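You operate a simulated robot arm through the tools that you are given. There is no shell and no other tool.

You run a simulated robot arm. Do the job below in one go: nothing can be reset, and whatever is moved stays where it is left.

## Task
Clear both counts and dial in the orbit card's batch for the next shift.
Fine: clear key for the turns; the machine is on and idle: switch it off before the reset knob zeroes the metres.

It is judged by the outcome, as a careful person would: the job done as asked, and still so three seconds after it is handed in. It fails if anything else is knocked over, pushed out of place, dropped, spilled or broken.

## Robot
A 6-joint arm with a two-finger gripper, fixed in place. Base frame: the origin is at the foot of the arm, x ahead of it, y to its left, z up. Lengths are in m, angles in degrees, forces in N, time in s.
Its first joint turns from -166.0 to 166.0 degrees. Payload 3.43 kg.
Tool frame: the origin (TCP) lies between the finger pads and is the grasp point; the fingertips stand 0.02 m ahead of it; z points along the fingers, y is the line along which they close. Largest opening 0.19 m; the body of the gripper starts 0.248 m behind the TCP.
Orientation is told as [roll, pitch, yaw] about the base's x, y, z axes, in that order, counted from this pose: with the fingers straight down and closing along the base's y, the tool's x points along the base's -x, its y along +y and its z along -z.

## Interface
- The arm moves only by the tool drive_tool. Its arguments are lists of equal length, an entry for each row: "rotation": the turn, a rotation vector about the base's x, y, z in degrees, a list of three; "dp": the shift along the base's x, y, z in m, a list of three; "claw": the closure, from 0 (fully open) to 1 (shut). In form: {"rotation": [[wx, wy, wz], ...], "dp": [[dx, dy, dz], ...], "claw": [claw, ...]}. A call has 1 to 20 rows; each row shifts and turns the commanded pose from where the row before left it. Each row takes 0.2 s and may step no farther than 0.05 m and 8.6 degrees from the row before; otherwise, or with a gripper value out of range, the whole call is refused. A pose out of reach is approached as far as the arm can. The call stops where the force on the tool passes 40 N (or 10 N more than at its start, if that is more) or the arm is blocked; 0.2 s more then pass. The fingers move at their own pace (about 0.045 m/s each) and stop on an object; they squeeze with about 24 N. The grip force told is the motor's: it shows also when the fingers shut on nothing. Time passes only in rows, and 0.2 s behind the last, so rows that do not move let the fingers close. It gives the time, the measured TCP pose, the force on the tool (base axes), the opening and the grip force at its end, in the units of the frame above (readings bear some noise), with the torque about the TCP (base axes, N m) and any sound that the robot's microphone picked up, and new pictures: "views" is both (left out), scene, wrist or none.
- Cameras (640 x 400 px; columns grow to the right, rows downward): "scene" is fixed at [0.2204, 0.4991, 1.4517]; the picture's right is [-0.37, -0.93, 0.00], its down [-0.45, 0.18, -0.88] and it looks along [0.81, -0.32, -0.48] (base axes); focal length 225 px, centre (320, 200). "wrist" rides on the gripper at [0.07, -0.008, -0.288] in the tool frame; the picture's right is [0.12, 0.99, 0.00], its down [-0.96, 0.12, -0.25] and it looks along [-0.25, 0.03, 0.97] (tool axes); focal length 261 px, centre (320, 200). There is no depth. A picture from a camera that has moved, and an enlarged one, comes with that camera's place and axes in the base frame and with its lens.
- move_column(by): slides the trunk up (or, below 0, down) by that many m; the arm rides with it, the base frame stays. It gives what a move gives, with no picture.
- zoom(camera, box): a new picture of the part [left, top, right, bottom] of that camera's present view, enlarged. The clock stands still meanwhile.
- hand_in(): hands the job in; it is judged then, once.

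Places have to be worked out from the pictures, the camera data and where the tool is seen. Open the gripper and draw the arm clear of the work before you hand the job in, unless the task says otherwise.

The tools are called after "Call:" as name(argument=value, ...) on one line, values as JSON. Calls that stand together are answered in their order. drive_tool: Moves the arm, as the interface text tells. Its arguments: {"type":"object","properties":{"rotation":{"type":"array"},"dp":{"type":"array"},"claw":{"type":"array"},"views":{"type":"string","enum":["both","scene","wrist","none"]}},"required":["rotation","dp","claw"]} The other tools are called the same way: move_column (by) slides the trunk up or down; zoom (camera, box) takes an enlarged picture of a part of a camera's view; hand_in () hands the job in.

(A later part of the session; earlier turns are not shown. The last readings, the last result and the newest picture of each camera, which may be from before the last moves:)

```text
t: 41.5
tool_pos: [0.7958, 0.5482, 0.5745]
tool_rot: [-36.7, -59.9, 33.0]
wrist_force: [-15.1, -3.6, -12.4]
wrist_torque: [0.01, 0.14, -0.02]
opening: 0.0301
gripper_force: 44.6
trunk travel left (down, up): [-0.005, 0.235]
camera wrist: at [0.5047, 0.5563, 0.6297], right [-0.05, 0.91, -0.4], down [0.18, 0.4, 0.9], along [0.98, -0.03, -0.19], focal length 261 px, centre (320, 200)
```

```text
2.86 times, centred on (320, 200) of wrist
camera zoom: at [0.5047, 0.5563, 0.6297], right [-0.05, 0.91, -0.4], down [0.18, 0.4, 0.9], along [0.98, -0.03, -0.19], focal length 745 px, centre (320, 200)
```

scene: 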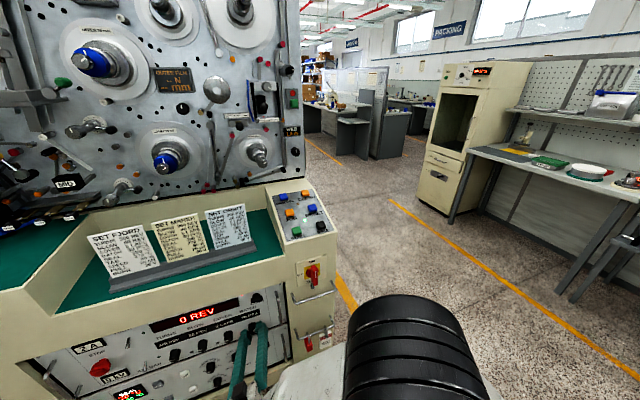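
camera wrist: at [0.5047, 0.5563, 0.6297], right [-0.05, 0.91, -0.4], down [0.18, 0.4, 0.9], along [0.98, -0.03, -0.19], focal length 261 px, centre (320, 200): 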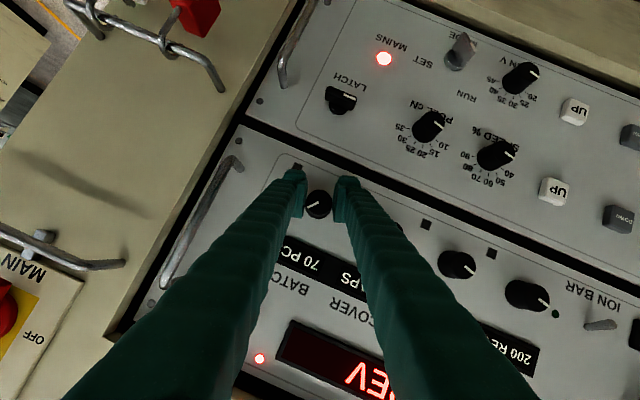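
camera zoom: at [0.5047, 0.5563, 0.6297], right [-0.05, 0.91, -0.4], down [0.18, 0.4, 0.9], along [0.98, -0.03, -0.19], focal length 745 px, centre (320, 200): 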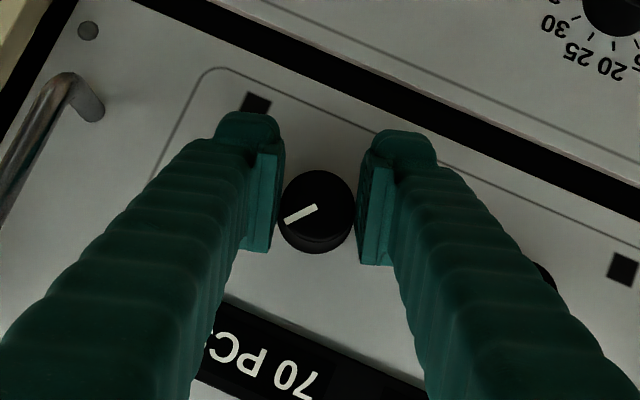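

70 PCS. I'll release, back straight off, and check that the dial stays there.

Call:
drive_tool(rotation=[[0, 0, 0], [0, 0, 0], [0, 0, 0], [0, 0, 0], [0, 0, 0], [0, 0, 0], [0, 0, 0]], dp=[[0, 0, 0], [0, 0, 0], [-0.01, 0, 0], [-0.02, 0, 0], [-0.03, 0, 0.005], [-0.03, 0, 0.01], [-0.02, 0, 0.01]], claw=[0.74, 0.74, 0.74, 0.74, 0.74, 0.74, 0.74], views="both")

Call:
zoom(camera="scene", box=[200, 290, 340, 390])

Call:
zoom(camera="wrist", box=[0, 40, 240, 260])

Call:
zoom(camera="wrist", box=[240, 130, 400, 270])

```text
t: 43.0
tool_pos: [0.6868, 0.5481, 0.6026]
tool_rot: [-36.9, -59.9, 33.1]
wrist_force: [0.4, 0.4, 0.0]
wrist_torque: [-0.02, -0.02, 0.0]
opening: 0.0491
gripper_force: 0.1
trunk travel left (down, up): [-0.005, 0.235]
camera wrist: at [0.3963, 0.556, 0.6563], right [-0.05, 0.91, -0.4], down [0.18, 0.4, 0.9], along [0.98, -0.03, -0.18], focal length 261 px, centre (320, 200)
```

scene: 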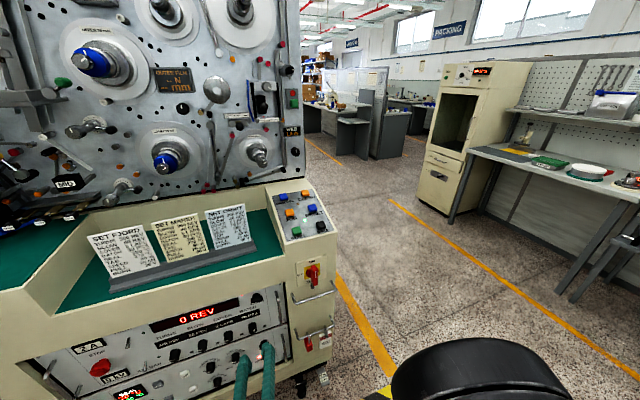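
wrist: 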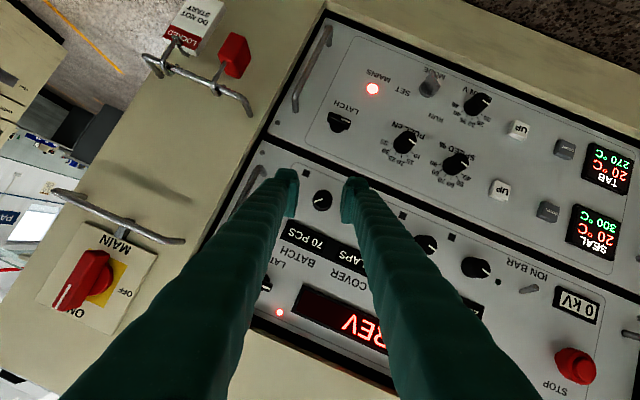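

```text
4.00 times, centred on (270, 340) of scene
camera zoom: at [0.2204, 0.4991, 1.4517], right [-0.37, -0.93, 0.0], down [-0.45, 0.18, -0.88], along [0.81, -0.32, -0.48], focal length 900 px, centre (520, -360)
```

zoom: 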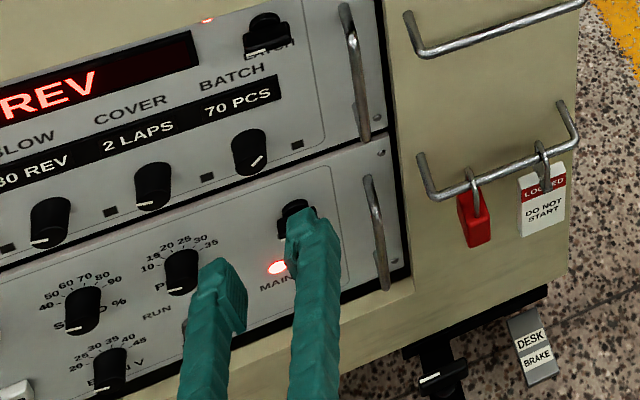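

```text
1.82 times, centred on (120, 150) of wrist
camera zoom: at [0.3963, 0.556, 0.6563], right [-0.05, 0.91, -0.4], down [0.18, 0.4, 0.9], along [0.98, -0.03, -0.18], focal length 474 px, centre (684, 291)
```

zoom: 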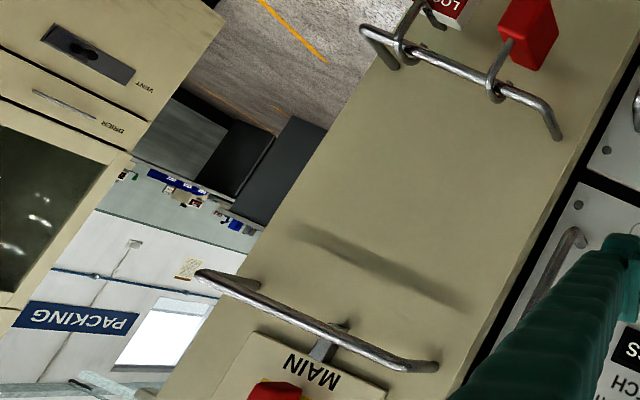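

```text
2.86 times, centred on (320, 200) of wrist
camera zoom: at [0.3963, 0.556, 0.6563], right [-0.05, 0.91, -0.4], down [0.18, 0.4, 0.9], along [0.98, -0.03, -0.18], focal length 745 px, centre (320, 200)
```

zoom: 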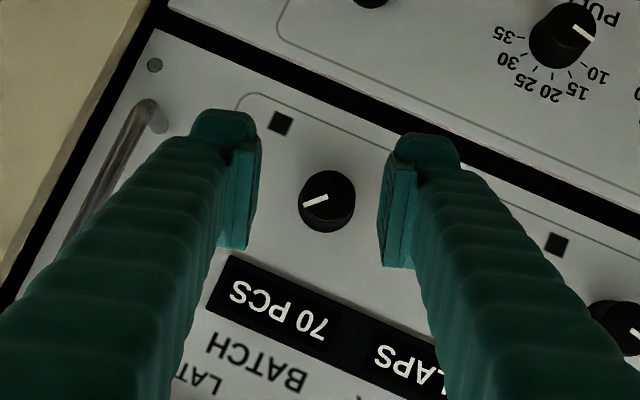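

BATCH holds at 70 PCS. Next is the MAIN switch at about (0.79, 0.30, 0.82), which needs a 90° counter-clockwise turn from ON (up) to OFF (left). I'll move up and across to stand off in front of it with the fingers closing horizontally.

Call:
drive_tool(rotation=[[0, 0, 0], [3, 0, 0], [3, 0, 0], [3, 0, 0], [4, 0, 0], [4, 0, 0], [0, 0, 0], [0, 0, 0], [0, 0, 0], [0, 0, 0], [0, 0, 0], [0, 0, 0]], dp=[[-0.02, 0, 0.03], [-0.01, 0, 0.04], [0, 0, 0.04], [0, 0, 0.04], [0, 0, 0.04], [0, -0.02, 0.04], [0, -0.04, 0.01], [0, -0.045, 0], [0, -0.045, 0], [0, -0.045, 0], [0, -0.045, 0], [0, 0, 0]], claw=[0.7, 0.7, 0.7, 0.7, 0.7, 0.7, 0.7, 0.7, 0.7, 0.7, 0.7, 0.7], views="both")

Call:
zoom(camera="wrist", box=[240, 90, 420, 240])

Call:
zoom(camera="scene", box=[280, 240, 360, 300])

```text
t: 45.6
tool_pos: [0.6569, 0.3054, 0.8375]
tool_rot: [-1.0, -65.2, 1.1]
wrist_force: [-1.1, 0.5, -0.6]
wrist_torque: [-0.02, 0.02, -0.04]
opening: 0.0572
gripper_force: 0.1
trunk travel left (down, up): [-0.005, 0.235]
camera wrist: at [0.3667, 0.2969, 0.8929], right [-0.05, 0.99, -0.12], down [0.18, 0.12, 0.98], along [0.98, 0.03, -0.18], focal length 261 px, centre (320, 200)
```

scene: 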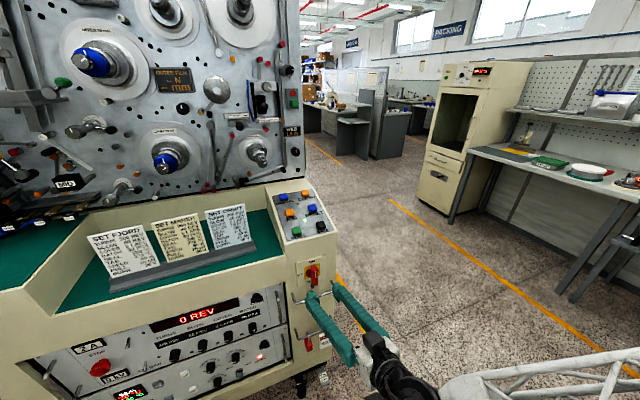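
wrist: 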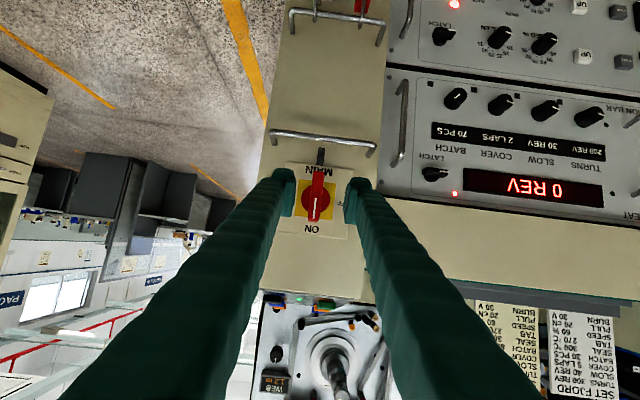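

```text
2.67 times, centred on (330, 165) of wrist
camera zoom: at [0.3667, 0.2969, 0.8929], right [-0.05, 0.99, -0.12], down [0.18, 0.12, 0.98], along [0.98, 0.03, -0.18], focal length 695 px, centre (293, 293)
```

zoom: 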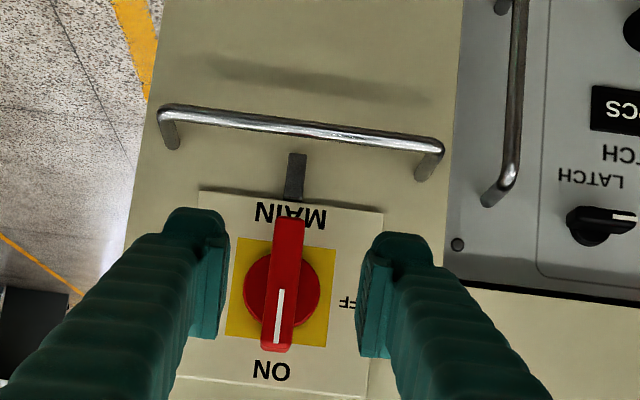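

```text
6.67 times, centred on (320, 270) of scene
camera zoom: at [0.2204, 0.4991, 1.4517], right [-0.37, -0.93, 0.0], down [-0.45, 0.18, -0.88], along [0.81, -0.32, -0.48], focal length 1500 px, centre (320, -267)
```

zoom: 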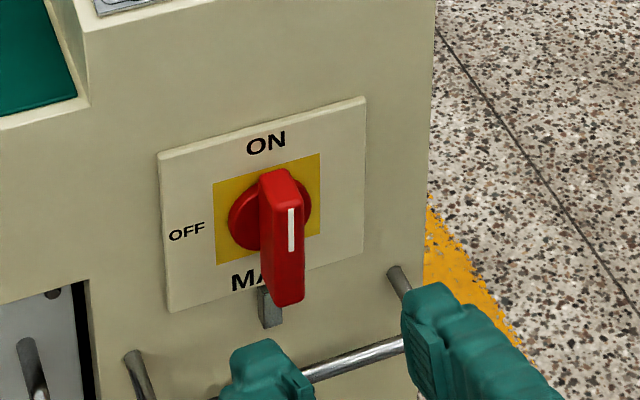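

The switch bar is vertical: front face x ≈ 0.761, axis at about (y 0.302, z 0.8155), 18 mm thick and 77 mm long. Before gripping I'll test the full −90° rotation on the switch axis at standoff.

Call:
drive_tool(rotation=[[1, 0, 0], [0, 0, 0], [0, 0, 0], [-8, 0, 0], [-8, 0, 0], [-8, 0, 0], [-8, 0, 0], [-8, 0, 0], [-8, 0, 0], [-8, 0, 0], [-8, 0, 0], [-8, 0, 0], [-8, 0, 0], [-8, 0, 0], [0, 0, 0]], dp=[[0.014, -0.001, -0.007], [0.014, -0.001, -0.007], [0.014, -0.001, -0.008], [0, 0, 0], [0, 0, 0], [0, 0, 0], [0, 0, 0], [0, 0, 0], [0, 0, 0], [0, 0, 0], [0, 0, 0], [0, 0, 0], [0, 0, 0], [0, 0, 0], [0, 0, 0]], claw=[0.7, 0.7, 0.7, 0.7, 0.7, 0.7, 0.7, 0.7, 0.7, 0.7, 0.7, 0.7, 0.7, 0.7, 0.7], views="both")

```text
t: 48.9
tool_pos: [0.6977, 0.3053, 0.8191]
tool_rot: [-88.9, -2.2, 65.1]
wrist_force: [-0.1, 0.6, 0.2]
wrist_torque: [0.03, 0.04, 0.02]
opening: 0.0571
gripper_force: 0.1
trunk travel left (down, up): [-0.005, 0.235]
camera wrist: at [0.4071, 0.3611, 0.828], right [-0.05, -0.07, -1.0], down [0.18, 0.98, -0.07], along [0.98, -0.18, -0.04], focal length 261 px, centre (320, 200)
```

scene: 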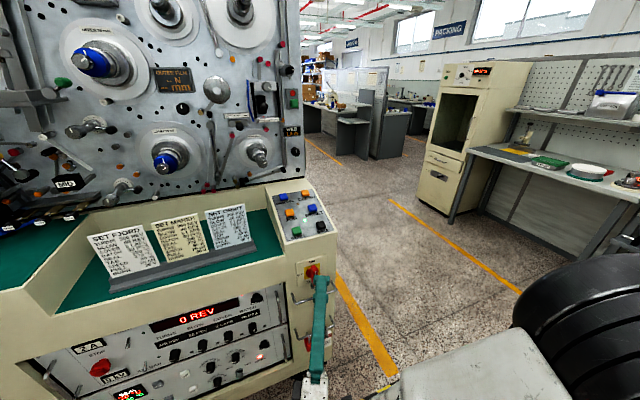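
wrist: 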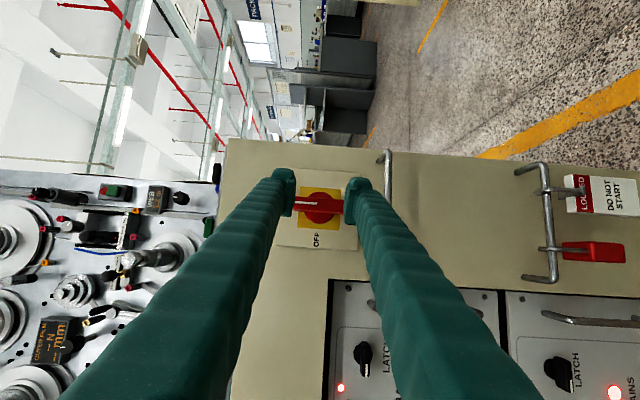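

The full −90° swing is reachable at the switch. I'll rotate back to upright and check alignment.

Call:
drive_tool(rotation=[[8, 0, 0], [8, 0, 0], [8, 0, 0], [8, 0, 0], [8, 0, 0], [8, 0, 0], [8, 0, 0], [8, 0, 0], [8, 0, 0], [8, 0, 0], [8, 0, 0], [0, 0, 0]], dp=[[0, 0, 0], [0, 0, 0], [0, 0, 0], [0, 0, 0], [0, 0, 0], [0, 0, 0], [0, 0, 0], [0, 0, 0], [0, 0, 0], [0, 0, 0], [0, 0, 0], [0, 0, 0]], claw=[0.7, 0.7, 0.7, 0.7, 0.7, 0.7, 0.7, 0.7, 0.7, 0.7, 0.7, 0.7], views="both")

Call:
zoom(camera="wrist", box=[240, 100, 400, 240])

Call:
zoom(camera="scene", box=[280, 240, 360, 300])

```text
t: 51.5
tool_pos: [0.6982, 0.3066, 0.8166]
tool_rot: [1.3, -65.1, -1.2]
wrist_force: [-0.3, 0.6, -0.4]
wrist_torque: [0.02, -0.01, 0.0]
opening: 0.0571
gripper_force: 0.0
trunk travel left (down, up): [-0.005, 0.235]
camera wrist: at [0.4072, 0.2955, 0.8724], right [-0.05, 0.99, -0.1], down [0.18, 0.11, 0.98], along [0.98, 0.03, -0.18], focal length 261 px, centre (320, 200)
```

scene: 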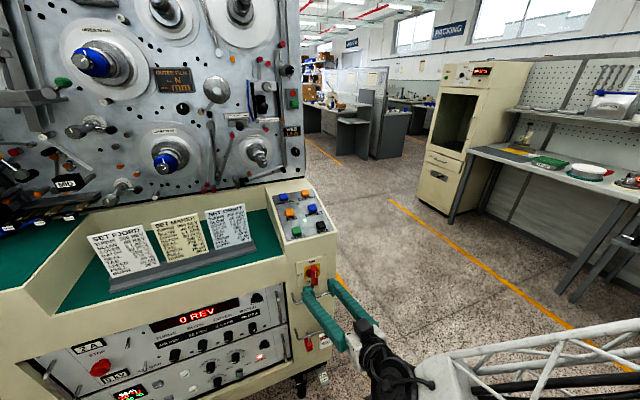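
wrist: 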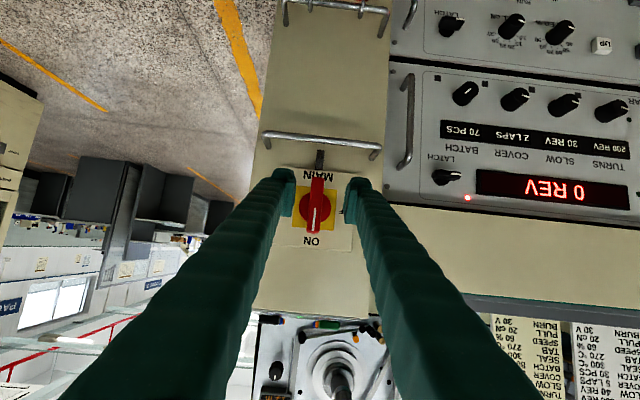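

```text
2.86 times, centred on (320, 170) of wrist
camera zoom: at [0.4072, 0.2955, 0.8724], right [-0.05, 0.99, -0.1], down [0.18, 0.11, 0.98], along [0.98, 0.03, -0.18], focal length 745 px, centre (320, 286)
```

zoom: 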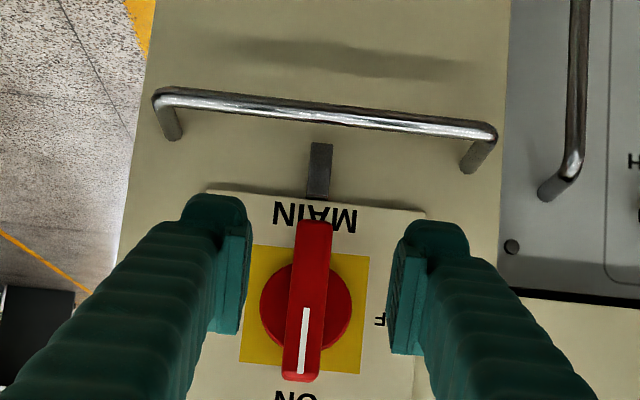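

```text
6.67 times, centred on (320, 270) of scene
camera zoom: at [0.2204, 0.4991, 1.4517], right [-0.37, -0.93, 0.0], down [-0.45, 0.18, -0.88], along [0.81, -0.32, -0.48], focal length 1500 px, centre (320, -267)
```

zoom: 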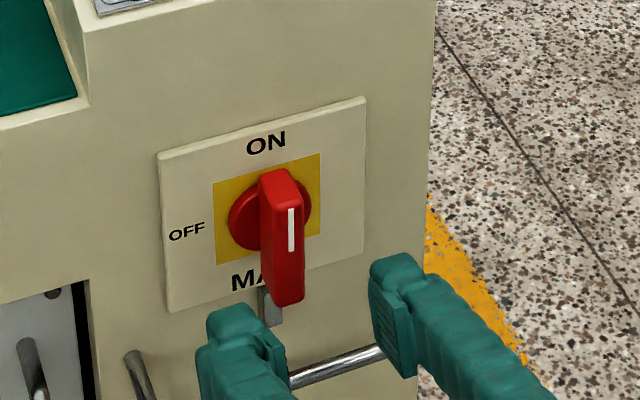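

The bar is at y ≈ 0.3015, about 5 mm right of the finger centre. I'll correct that, advance so the fingers straddle the bar, and close.

Call:
drive_tool(rotation=[[-1.2, 0, 0], [0, 0, 0], [0, 0, 0], [0, 0, 0], [0, 0, 0]], dp=[[0.012, -0.003, 0], [0.013, -0.002, 0], [0.013, 0, -0.001], [0.012, 0, 0], [0.008, 0, 0]], claw=[0.7, 0.7, 0.7, 0.7, 0.7], views="both")

Call:
zoom(camera="wrist", box=[240, 130, 400, 240])

Call:
zoom(camera="scene", box=[280, 240, 360, 300])

```text
t: 52.6
tool_pos: [0.7556, 0.2996, 0.8176]
tool_rot: [-1.6, -65.1, 1.5]
wrist_force: [-0.4, -0.5, -0.4]
wrist_torque: [0.0, 0.02, 0.0]
opening: 0.057
gripper_force: 0.1
trunk travel left (down, up): [-0.005, 0.235]
camera wrist: at [0.4649, 0.2907, 0.8728], right [-0.05, 0.99, -0.12], down [0.18, 0.13, 0.98], along [0.98, 0.03, -0.18], focal length 261 px, centre (320, 200)
```

scene: 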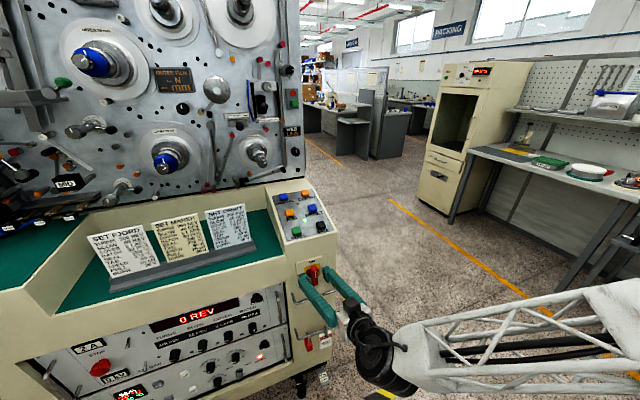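
wrist: 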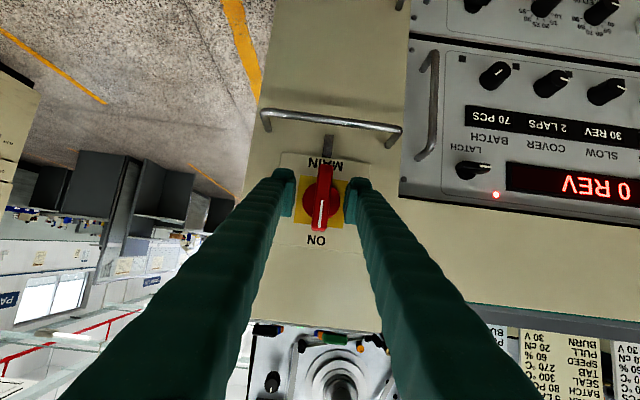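

```text
3.64 times, centred on (320, 185) of wrist
camera zoom: at [0.4649, 0.2907, 0.8728], right [-0.05, 0.99, -0.12], down [0.18, 0.13, 0.98], along [0.98, 0.03, -0.18], focal length 948 px, centre (320, 254)
```

zoom: 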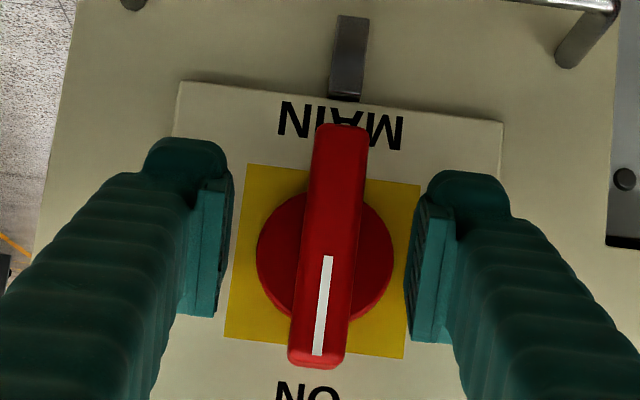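

```text
6.67 times, centred on (320, 270) of scene
camera zoom: at [0.2204, 0.4991, 1.4517], right [-0.37, -0.93, 0.0], down [-0.45, 0.18, -0.88], along [0.81, -0.32, -0.48], focal length 1500 px, centre (320, -267)
```

zoom: 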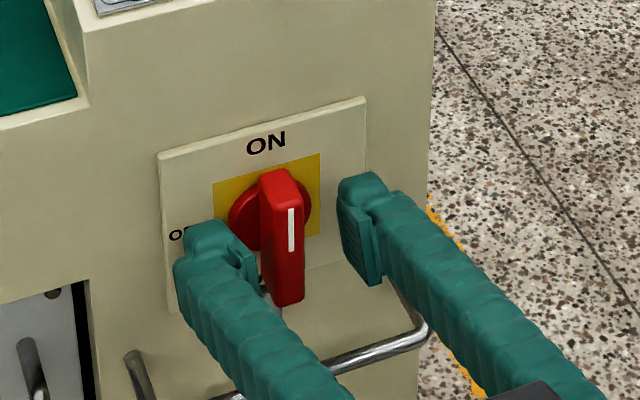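

The bar is centred between the pads. I'll go 4 mm deeper and close on it.

Call:
drive_tool(rotation=[[0, 0, 0], [0, 0, 0], [0, 0, 0], [0, 0, 0], [0, 0, 0], [0, 0, 0]], dp=[[0.004, 0.001, -0.001], [0, 0, 0], [0, 0, 0], [0, 0, 0], [0, 0, 0], [0, 0, 0]], claw=[0.7, 1, 1, 1, 1, 1], views="wrist")

Call:
zoom(camera="wrist", box=[240, 130, 400, 240])

Call:
zoom(camera="scene", box=[280, 240, 360, 300])

```text
t: 54.0
tool_pos: [0.7603, 0.3035, 0.8162]
tool_rot: [-1.6, -65.1, 1.5]
wrist_force: [5.3, 7.3, -2.3]
wrist_torque: [0.01, 0.02, 0.06]
opening: 0.0173
gripper_force: 44.7
trunk travel left (down, up): [-0.005, 0.235]
camera wrist: at [0.4688, 0.2935, 0.8716], right [-0.05, 0.99, -0.12], down [0.18, 0.13, 0.98], along [0.98, 0.03, -0.18], focal length 261 px, centre (320, 200)
```

wrist: 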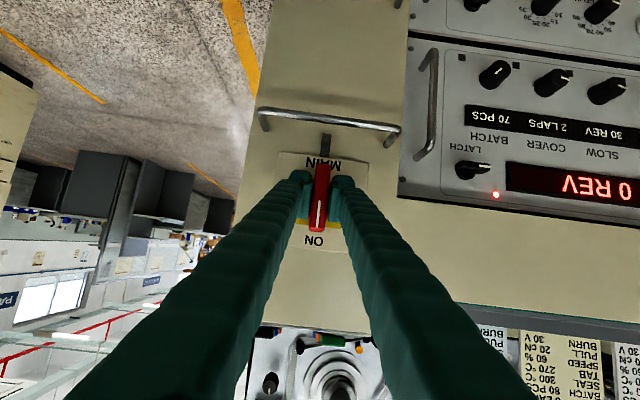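

```text
3.64 times, centred on (320, 185) of wrist
camera zoom: at [0.4688, 0.2935, 0.8716], right [-0.05, 0.99, -0.12], down [0.18, 0.13, 0.98], along [0.98, 0.03, -0.18], focal length 948 px, centre (320, 254)
```

zoom: 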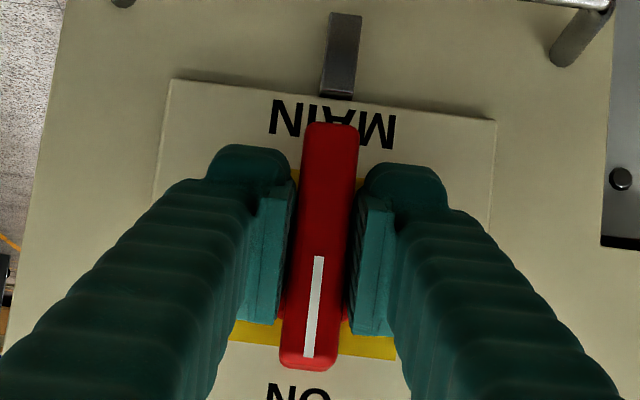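

```text
6.67 times, centred on (320, 270) of scene
camera zoom: at [0.2204, 0.4991, 1.4517], right [-0.37, -0.93, 0.0], down [-0.45, 0.18, -0.88], along [0.81, -0.32, -0.48], focal length 1500 px, centre (320, -267)
```

zoom: 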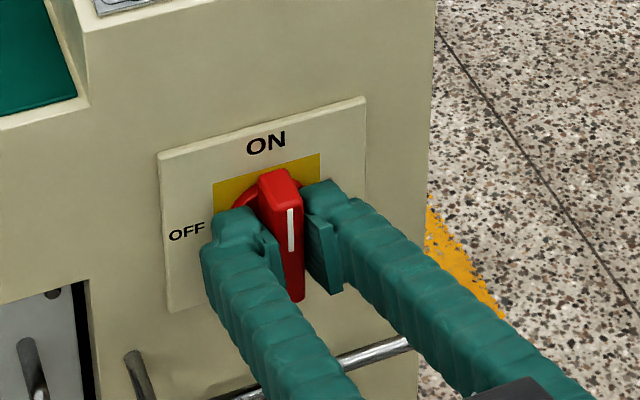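

The bar is gripped squarely with little side load. I'll turn it counter-clockwise toward OFF, the first 48°.

Call:
drive_tool(rotation=[[-6, 0, 0], [-6, 0, 0], [-6, 0, 0], [-6, 0, 0], [-6, 0, 0], [-6, 0, 0], [-6, 0, 0], [-6, 0, 0]], dp=[[0, 0, 0], [0, 0, 0], [0, 0, 0], [0, 0, 0], [0, 0, 0], [0, 0, 0], [0, 0, 0], [0, 0, 0]], claw=[1, 1, 1, 1, 1, 1, 1, 1], views="scene")

Call:
zoom(camera="scene", box=[280, 240, 360, 300])

```text
t: 55.2
tool_pos: [0.7593, 0.3032, 0.8167]
tool_rot: [-50.9, -53.6, 45.0]
wrist_force: [-31.7, 28.5, 2.4]
wrist_torque: [0.01, 0.15, 0.18]
opening: 0.017
gripper_force: 45.1
trunk travel left (down, up): [-0.005, 0.235]
stopped in row 5: the force on the tool passed its limit at 43 N (the readings are from after the stop); the commanded pose is now the measured one
```

scene: 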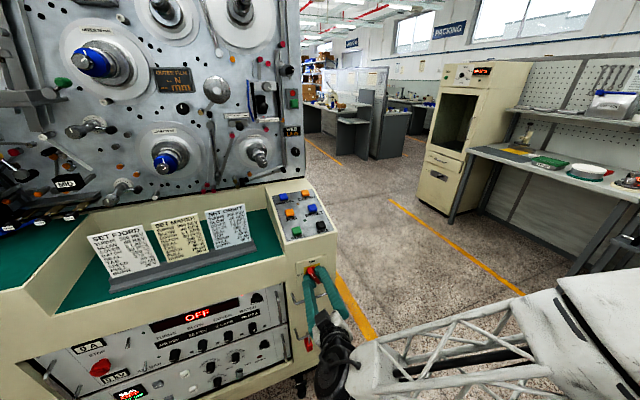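

```text
6.67 times, centred on (320, 270) of scene
camera zoom: at [0.2204, 0.4991, 1.4517], right [-0.37, -0.93, 0.0], down [-0.45, 0.18, -0.88], along [0.81, -0.32, -0.48], focal length 1500 px, centre (320, -267)
```

zoom: 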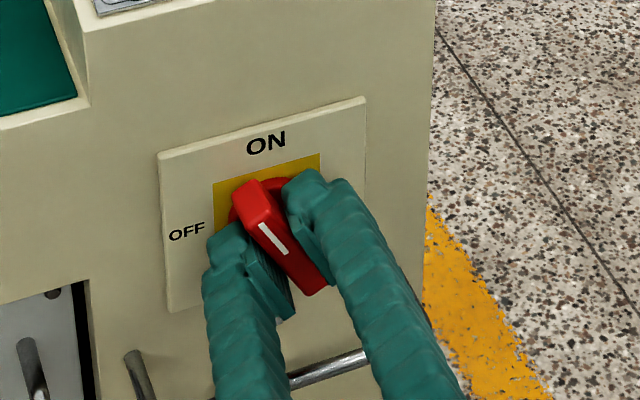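

The display already says OFF, but the tips are now pressing on the plate (−32 N in x). I'll back off a few millimetres to relieve it, then continue the turn to the full OFF position.

Call:
drive_tool(rotation=[[0, 0, 0], [0, 0, 0]], dp=[[-0.003, 0.001, 0], [0, 0, 0]], claw=[1, 1], views="wrist")

Call:
zoom(camera="wrist", box=[240, 130, 400, 240])

```text
t: 55.9
tool_pos: [0.7595, 0.3043, 0.8162]
tool_rot: [-50.8, -53.6, 45.0]
wrist_force: [11.9, 33.4, -7.6]
wrist_torque: [0.01, 0.06, 0.24]
opening: 0.017
gripper_force: 45.2
trunk travel left (down, up): [-0.005, 0.235]
stopped in row 2: the force on the tool passed its limit at 54 N (the readings are from after the stop); the commanded pose is now the measured one
camera wrist: at [0.4691, 0.3197, 0.8689], right [-0.05, 0.83, -0.55], down [0.18, 0.55, 0.81], along [0.98, -0.05, -0.18], focal length 261 px, centre (320, 200)
```

wrist: 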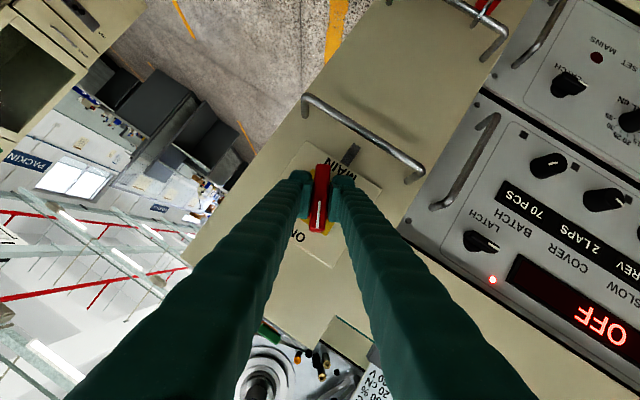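

```text
3.64 times, centred on (320, 185) of wrist
camera zoom: at [0.4691, 0.3197, 0.8689], right [-0.05, 0.83, -0.55], down [0.18, 0.55, 0.81], along [0.98, -0.05, -0.18], focal length 948 px, centre (320, 254)
```

zoom: 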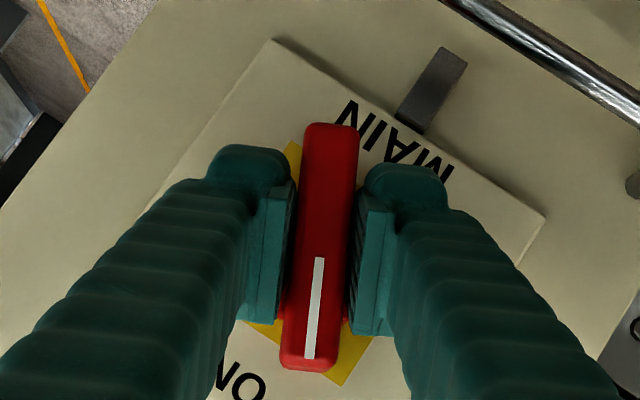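

The x load is relieved, but 33 N remains sideways. I'll shift a little toward +y to settle it.

Call:
drive_tool(rotation=[[0, 0, 0], [0, 0, 0], [0, 0, 0]], dp=[[0.0007, 0.0012, -0.0005], [0, 0.0012, 0], [0, 0, 0]], claw=[1, 1, 1], views="none")

```text
t: 56.7
tool_pos: [0.7607, 0.3044, 0.8161]
tool_rot: [-50.8, -53.6, 44.7]
wrist_force: [-5.6, 20.2, -8.9]
wrist_torque: [-0.02, 0.14, 0.11]
opening: 0.0171
gripper_force: 45.2
trunk travel left (down, up): [-0.005, 0.235]
```

Call:
drive_tool(rotation=[[-3, 0, 0], [-4, 0, 0], [-4, 0, 0], [-4, 0, 0]], dp=[[0, 0.0012, -0.0005], [0, 0.0003, 0], [0, 0, 0], [0, 0, 0]], claw=[1, 1, 1, 1], views="none")

```text
t: 57.7
tool_pos: [0.7606, 0.3033, 0.8158]
tool_rot: [-65.3, -42.0, 55.6]
wrist_force: [4.3, 1.6, -12.5]
wrist_torque: [0.01, 0.12, 0.02]
opening: 0.0168
gripper_force: 45.1
trunk travel left (down, up): [-0.005, 0.235]
```

The loads are low now and the bar is turning with the gripper. I'll continue toward 90°.

Call:
drive_tool(rotation=[[-4, 0, 0], [-4, 0, 0], [-4, 0, 0], [-4, 0, 0], [-4, 0, 0]], dp=[[0, 0, -0.0008], [0, 0, 0], [0, 0, 0], [0, 0, 0], [0, 0, 0]], claw=[1, 1, 1, 1, 1], views="scene")

Call:
zoom(camera="scene", box=[280, 240, 360, 300])

```text
t: 58.9
tool_pos: [0.7597, 0.3044, 0.8167]
tool_rot: [-77.5, -24.9, 62.2]
wrist_force: [-5.7, -12.0, -2.4]
wrist_torque: [0.01, 0.12, -0.24]
opening: 0.0167
gripper_force: 44.7
trunk travel left (down, up): [-0.005, 0.235]
```

scene: 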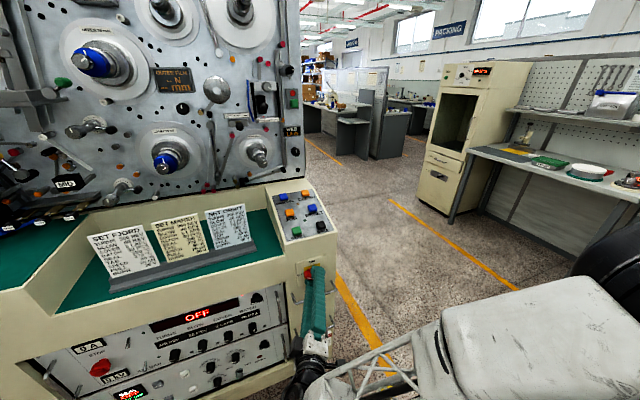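

```text
6.67 times, centred on (320, 270) of scene
camera zoom: at [0.2204, 0.4991, 1.4517], right [-0.37, -0.93, 0.0], down [-0.45, 0.18, -0.88], along [0.81, -0.32, -0.48], focal length 1500 px, centre (320, -267)
```

zoom: 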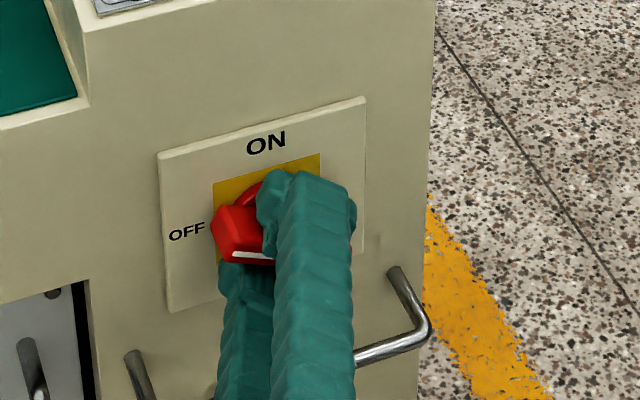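

About 62° turned so far. I'll carry on the remaining ~28°.

Call:
drive_tool(rotation=[[-4, 0, 0], [-4, 0, 0], [-4, 0, 0], [-4, 0, 0], [-4, 0, 0], [-4, 0, 0], [-4, 0, 0], [0, 0, 0]], dp=[[0, -0.0006, 0], [0, 0, 0], [0, 0, 0], [0, 0, 0], [0, 0, 0], [0, 0, 0], [0, 0, 0], [0, 0, 0]], claw=[1, 1, 1, 1, 1, 1, 1, 1], views="both")

Call:
zoom(camera="scene", box=[280, 240, 360, 300])

Call:
zoom(camera="wrist", box=[240, 130, 400, 260])

```text
t: 60.7
tool_pos: [0.7617, 0.3034, 0.8151]
tool_rot: [-90.2, 0.4, 65.3]
wrist_force: [-3.3, 9.1, -8.0]
wrist_torque: [0.32, -0.04, 0.2]
opening: 0.0171
gripper_force: 44.8
trunk travel left (down, up): [-0.005, 0.235]
camera wrist: at [0.4691, 0.3598, 0.821], right [-0.05, -0.12, -0.99], down [0.18, 0.98, -0.12], along [0.98, -0.18, -0.03], focal length 261 px, centre (320, 200)
```

scene: 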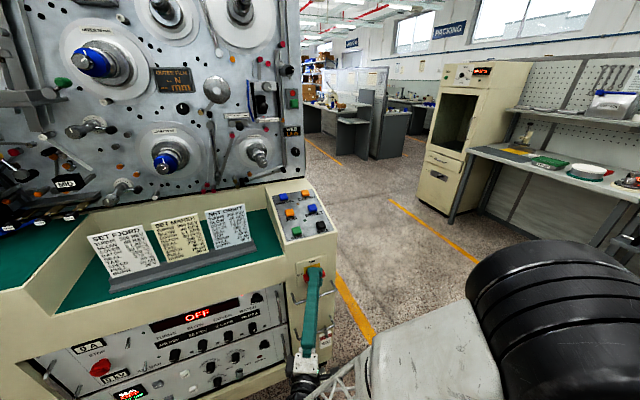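
wrist: 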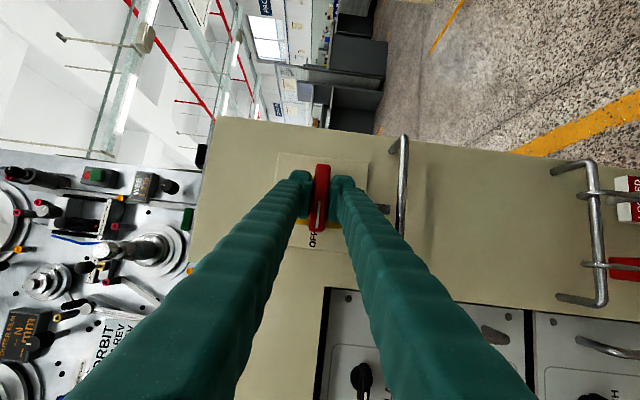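

```text
6.67 times, centred on (320, 270) of scene
camera zoom: at [0.2204, 0.4991, 1.4517], right [-0.37, -0.93, 0.0], down [-0.45, 0.18, -0.88], along [0.81, -0.32, -0.48], focal length 1500 px, centre (320, -267)
```

zoom: 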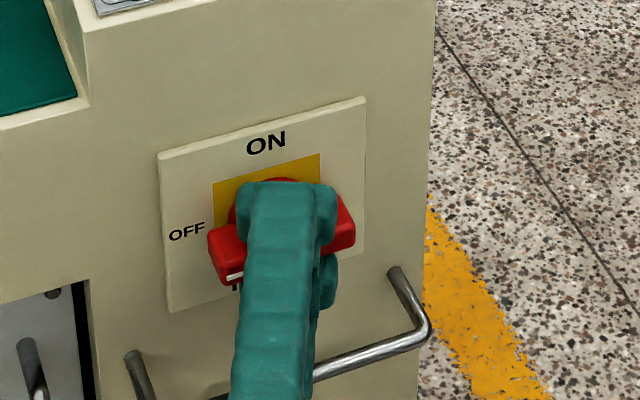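

```text
3.08 times, centred on (320, 195) of wrist
camera zoom: at [0.4691, 0.3598, 0.821], right [-0.05, -0.12, -0.99], down [0.18, 0.98, -0.12], along [0.98, -0.18, -0.03], focal length 802 px, centre (320, 215)
```

zoom: 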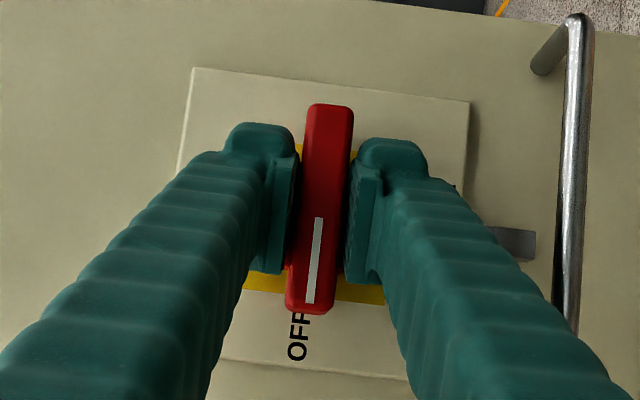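

The bar points at OFF, the display reads OFF, and the MAINS lamp is out. I'll open the fingers just a little, to avoid the tab below, and back straight off.

Call:
drive_tool(rotation=[[0, 0, 0], [0, 0, 0], [0, 0, 0], [0, 0, 0], [0, 0, 0], [0, 0, 0], [0, 0, 0]], dp=[[0, 0, 0], [0, 0, 0], [-0.015, 0, 0], [-0.02, 0, 0], [-0.03, 0, 0], [-0.03, 0, 0], [0, 0, 0]], claw=[0.83, 0.83, 0.83, 0.83, 0.83, 0.83, 0.83], views="both")

Call:
zoom(camera="scene", box=[280, 240, 360, 300])

Call:
zoom(camera="scene", box=[250, 60, 320, 190])

Call:
zoom(camera="scene", box=[140, 290, 300, 400])

```text
t: 62.3
tool_pos: [0.6664, 0.3052, 0.8157]
tool_rot: [-90.2, 0.4, 65.1]
wrist_force: [0.9, 0.6, -0.4]
wrist_torque: [-0.03, 0.0, 0.0]
opening: 0.0324
gripper_force: 0.1
trunk travel left (down, up): [-0.005, 0.235]
camera wrist: at [0.3751, 0.3608, 0.8207], right [-0.05, -0.11, -0.99], down [0.18, 0.98, -0.12], along [0.98, -0.18, -0.03], focal length 261 px, centre (320, 200)
```

scene: 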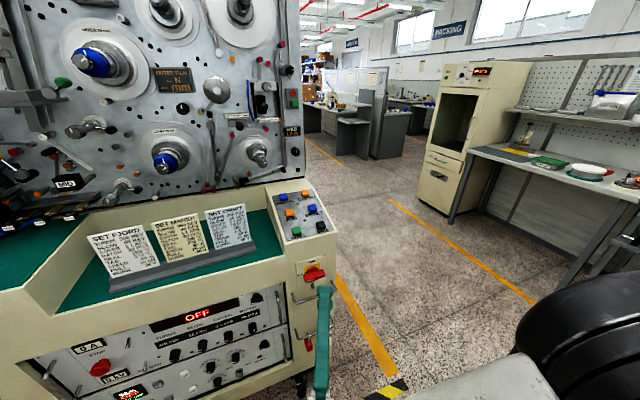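
wrist: 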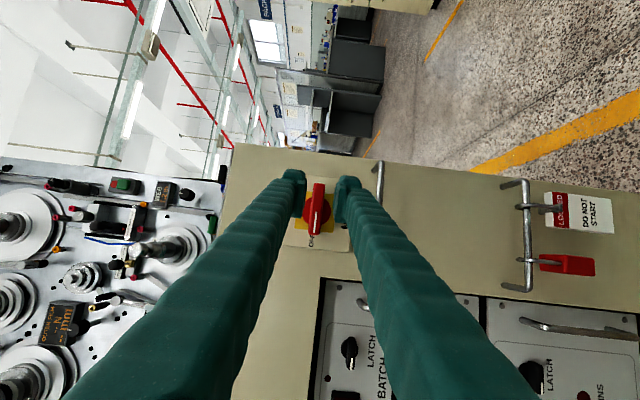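

```text
6.67 times, centred on (320, 270) of scene
camera zoom: at [0.2204, 0.4991, 1.4517], right [-0.37, -0.93, 0.0], down [-0.45, 0.18, -0.88], along [0.81, -0.32, -0.48], focal length 1500 px, centre (320, -267)
```

zoom: 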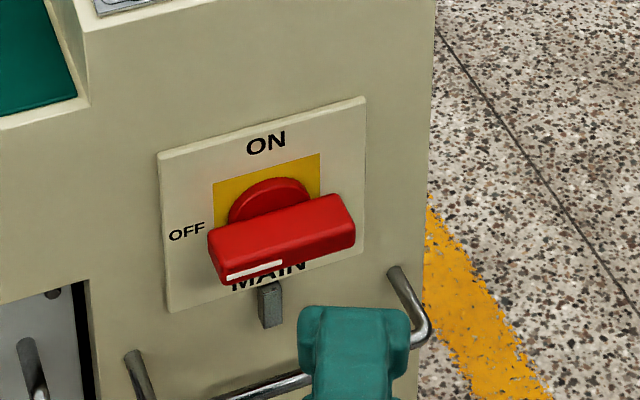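

```text
3.08 times, centred on (285, 125) of scene
camera zoom: at [0.2204, 0.4991, 1.4517], right [-0.37, -0.93, 0.0], down [-0.45, 0.18, -0.88], along [0.81, -0.32, -0.48], focal length 692 px, centre (428, 431)
```

zoom: 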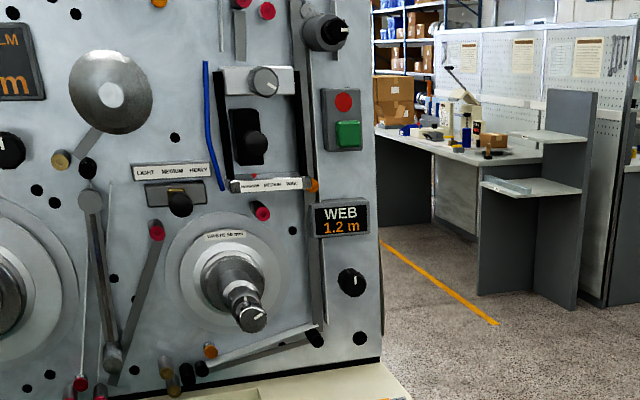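

```text
3.64 times, centred on (220, 345) of scene
camera zoom: at [0.2204, 0.4991, 1.4517], right [-0.37, -0.93, 0.0], down [-0.45, 0.18, -0.88], along [0.81, -0.32, -0.48], focal length 818 px, centre (684, -327)
```

zoom: 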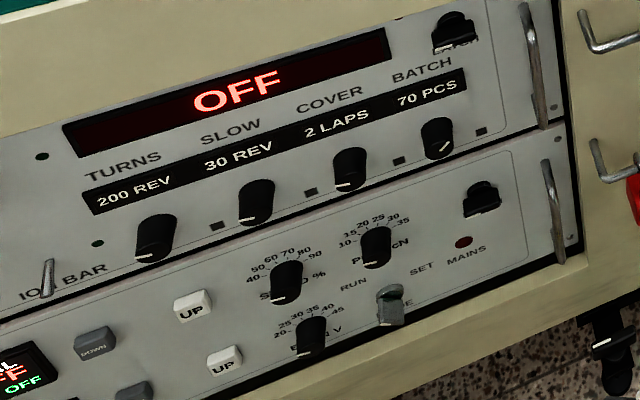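

The MAIN switch is OFF and BATCH still reads 70 PCS; the WEB counter still shows 1.2 m. I'll raise the trunk back up to reach the reset knob, which I put at about (1.11, 0.255, 1.173).

Call:
move_column(by=0.17)

Call:
drive_tool(rotation=[[0, 0, 5], [0, 0, 5], [0, 0, 5], [0, 0, 5], [0, 0, 5], [0, 0, 0], [0, 0, 0], [0, 0, 0], [0, 0, 0], [0, 0, 0], [0, 0, 0]], dp=[[0, -0.01, 0.038], [0, -0.01, 0.038], [0, -0.01, 0.038], [0, -0.01, 0.038], [0, -0.01, 0.035], [0.03, 0, 0], [0.035, 0, 0], [0.035, 0, 0], [0.035, 0, 0], [0.035, 0, 0], [0, 0, 0]], claw=[0.75, 0.75, 0.75, 0.75, 0.75, 0.75, 0.75, 0.75, 0.75, 0.75, 0.75], views="both")

Call:
zoom(camera="wrist", box=[220, 130, 420, 270])

Call:
zoom(camera="scene", box=[260, 100, 340, 180])

```text
t: 64.2
tool_pos: [0.6677, 0.3046, 0.9847]
tool_rot: [-90.2, 0.3, 65.1]
wrist_force: [-1.0, -0.9, 0.2]
wrist_torque: [-0.01, 0.0, 0.02]
opening: 0.0322
gripper_force: 0.0
trunk travel left (down, up): [-0.175, 0.065]
```

```text
t: 66.7
tool_pos: [0.8361, 0.2563, 1.1701]
tool_rot: [-90.1, 0.3, 90.3]
wrist_force: [0.7, -0.1, -0.2]
wrist_torque: [0.01, -0.02, 0.04]
opening: 0.0476
gripper_force: 0.1
trunk travel left (down, up): [-0.175, 0.065]
camera wrist: at [0.5478, 0.1837, 1.1767], right [0.0, -0.12, -0.99], down [-0.25, 0.96, -0.12], along [0.97, 0.25, -0.03], focal length 261 px, centre (320, 200)
```

scene: 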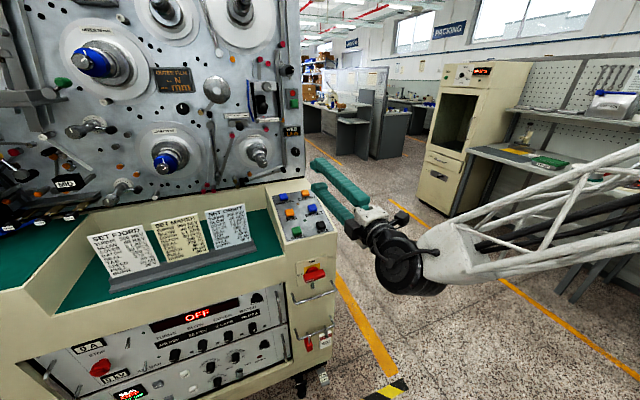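
wrist: 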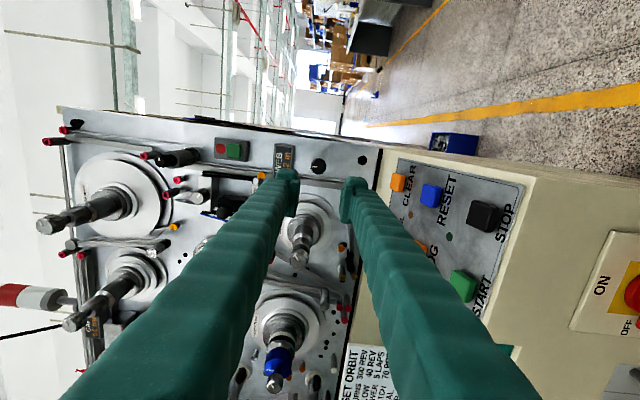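

```text
2.86 times, centred on (320, 200) of wrist
camera zoom: at [0.5478, 0.1837, 1.1767], right [0.0, -0.12, -0.99], down [-0.25, 0.96, -0.12], along [0.97, 0.25, -0.03], focal length 745 px, centre (320, 200)
```

zoom: 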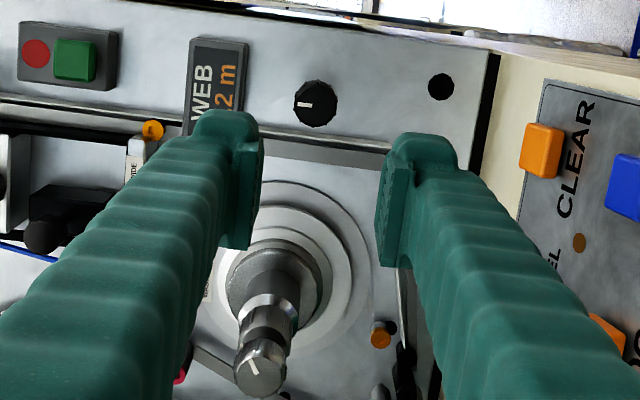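

```text
5.00 times, centred on (300, 140) of scene
camera zoom: at [0.2204, 0.4991, 1.4517], right [-0.37, -0.93, 0.0], down [-0.45, 0.18, -0.88], along [0.81, -0.32, -0.48], focal length 1125 px, centre (420, 500)
```

zoom: 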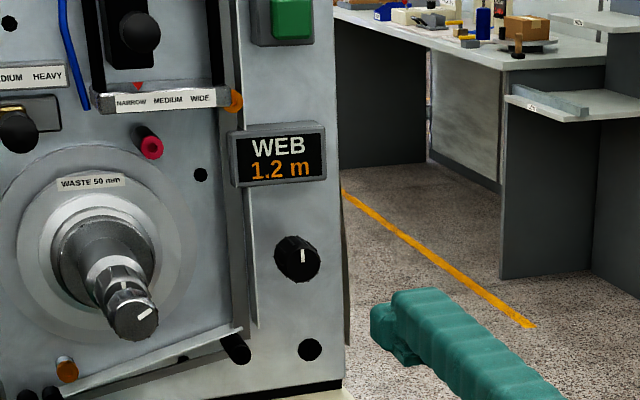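

The knob axis refines to about (y 0.254, z 1.171). I'll move closer, still in front, to see the rail beside it and the clearances.

Call:
drive_tool(rotation=[[0, 0, 0], [0, 0, 0], [0, 0, 0], [0, 0, 0], [0, 0, 0], [0, 0, 0]], dp=[[0.04, 0, 0], [0.04, 0, 0], [0.04, 0, 0.001], [0.04, -0.001, 0], [0.03, 0, 0], [0, 0, 0]], claw=[0.72, 0.72, 0.72, 0.72, 0.72, 0.72], views="both")

Call:
zoom(camera="wrist", box=[240, 110, 400, 220])

Call:
zoom(camera="scene", box=[260, 110, 340, 180])

```text
t: 68.0
tool_pos: [1.0269, 0.2535, 1.1705]
tool_rot: [-90.1, 0.3, 90.3]
wrist_force: [-0.6, 0.1, -0.6]
wrist_torque: [0.0, -0.02, 0.01]
opening: 0.053
gripper_force: 0.0
trunk travel left (down, up): [-0.175, 0.065]
camera wrist: at [0.7377, 0.1809, 1.1764], right [0.0, -0.12, -0.99], down [-0.25, 0.96, -0.12], along [0.97, 0.25, -0.03], focal length 261 px, centre (320, 200)
```

scene: 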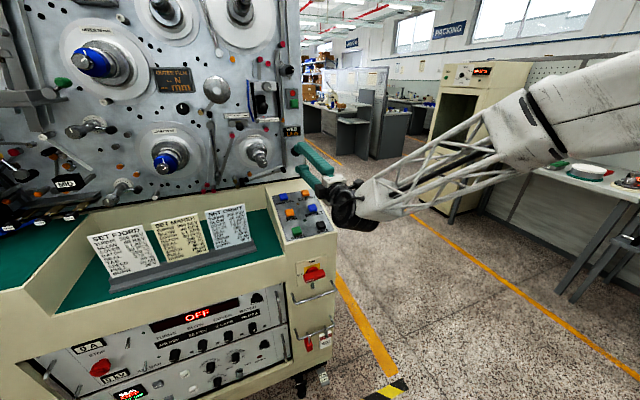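
wrist: 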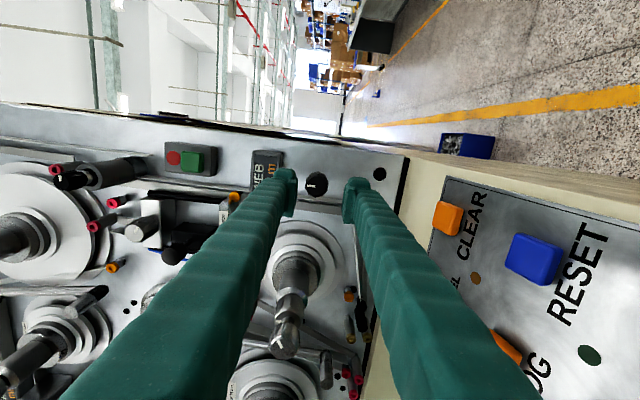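

```text
3.64 times, centred on (320, 165) of wrist
camera zoom: at [0.7377, 0.1809, 1.1764], right [0.0, -0.12, -0.99], down [-0.25, 0.96, -0.12], along [0.97, 0.25, -0.03], focal length 948 px, centre (320, 327)
```

zoom: 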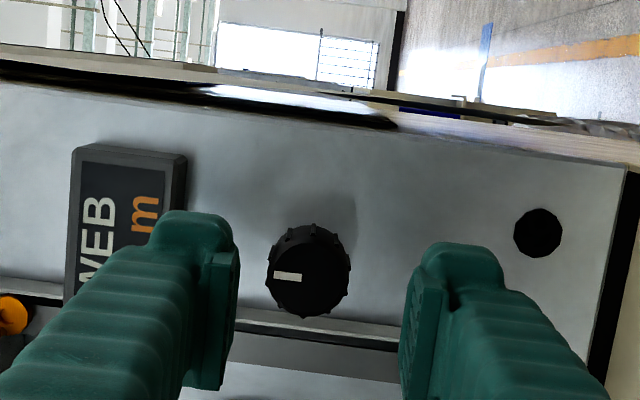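

```text
5.71 times, centred on (300, 145) of scene
camera zoom: at [0.2204, 0.4991, 1.4517], right [-0.37, -0.93, 0.0], down [-0.45, 0.18, -0.88], along [0.81, -0.32, -0.48], focal length 1285 px, centre (434, 514)
```

zoom: 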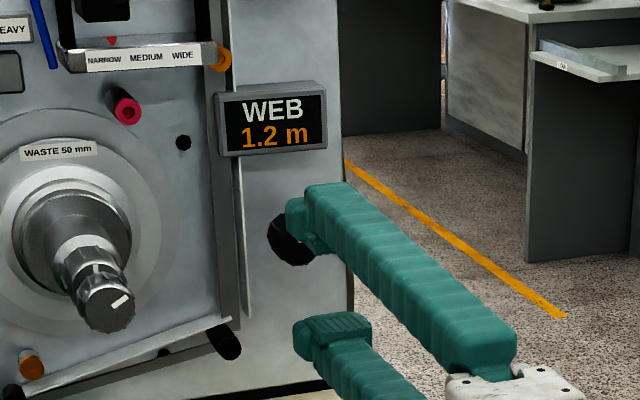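

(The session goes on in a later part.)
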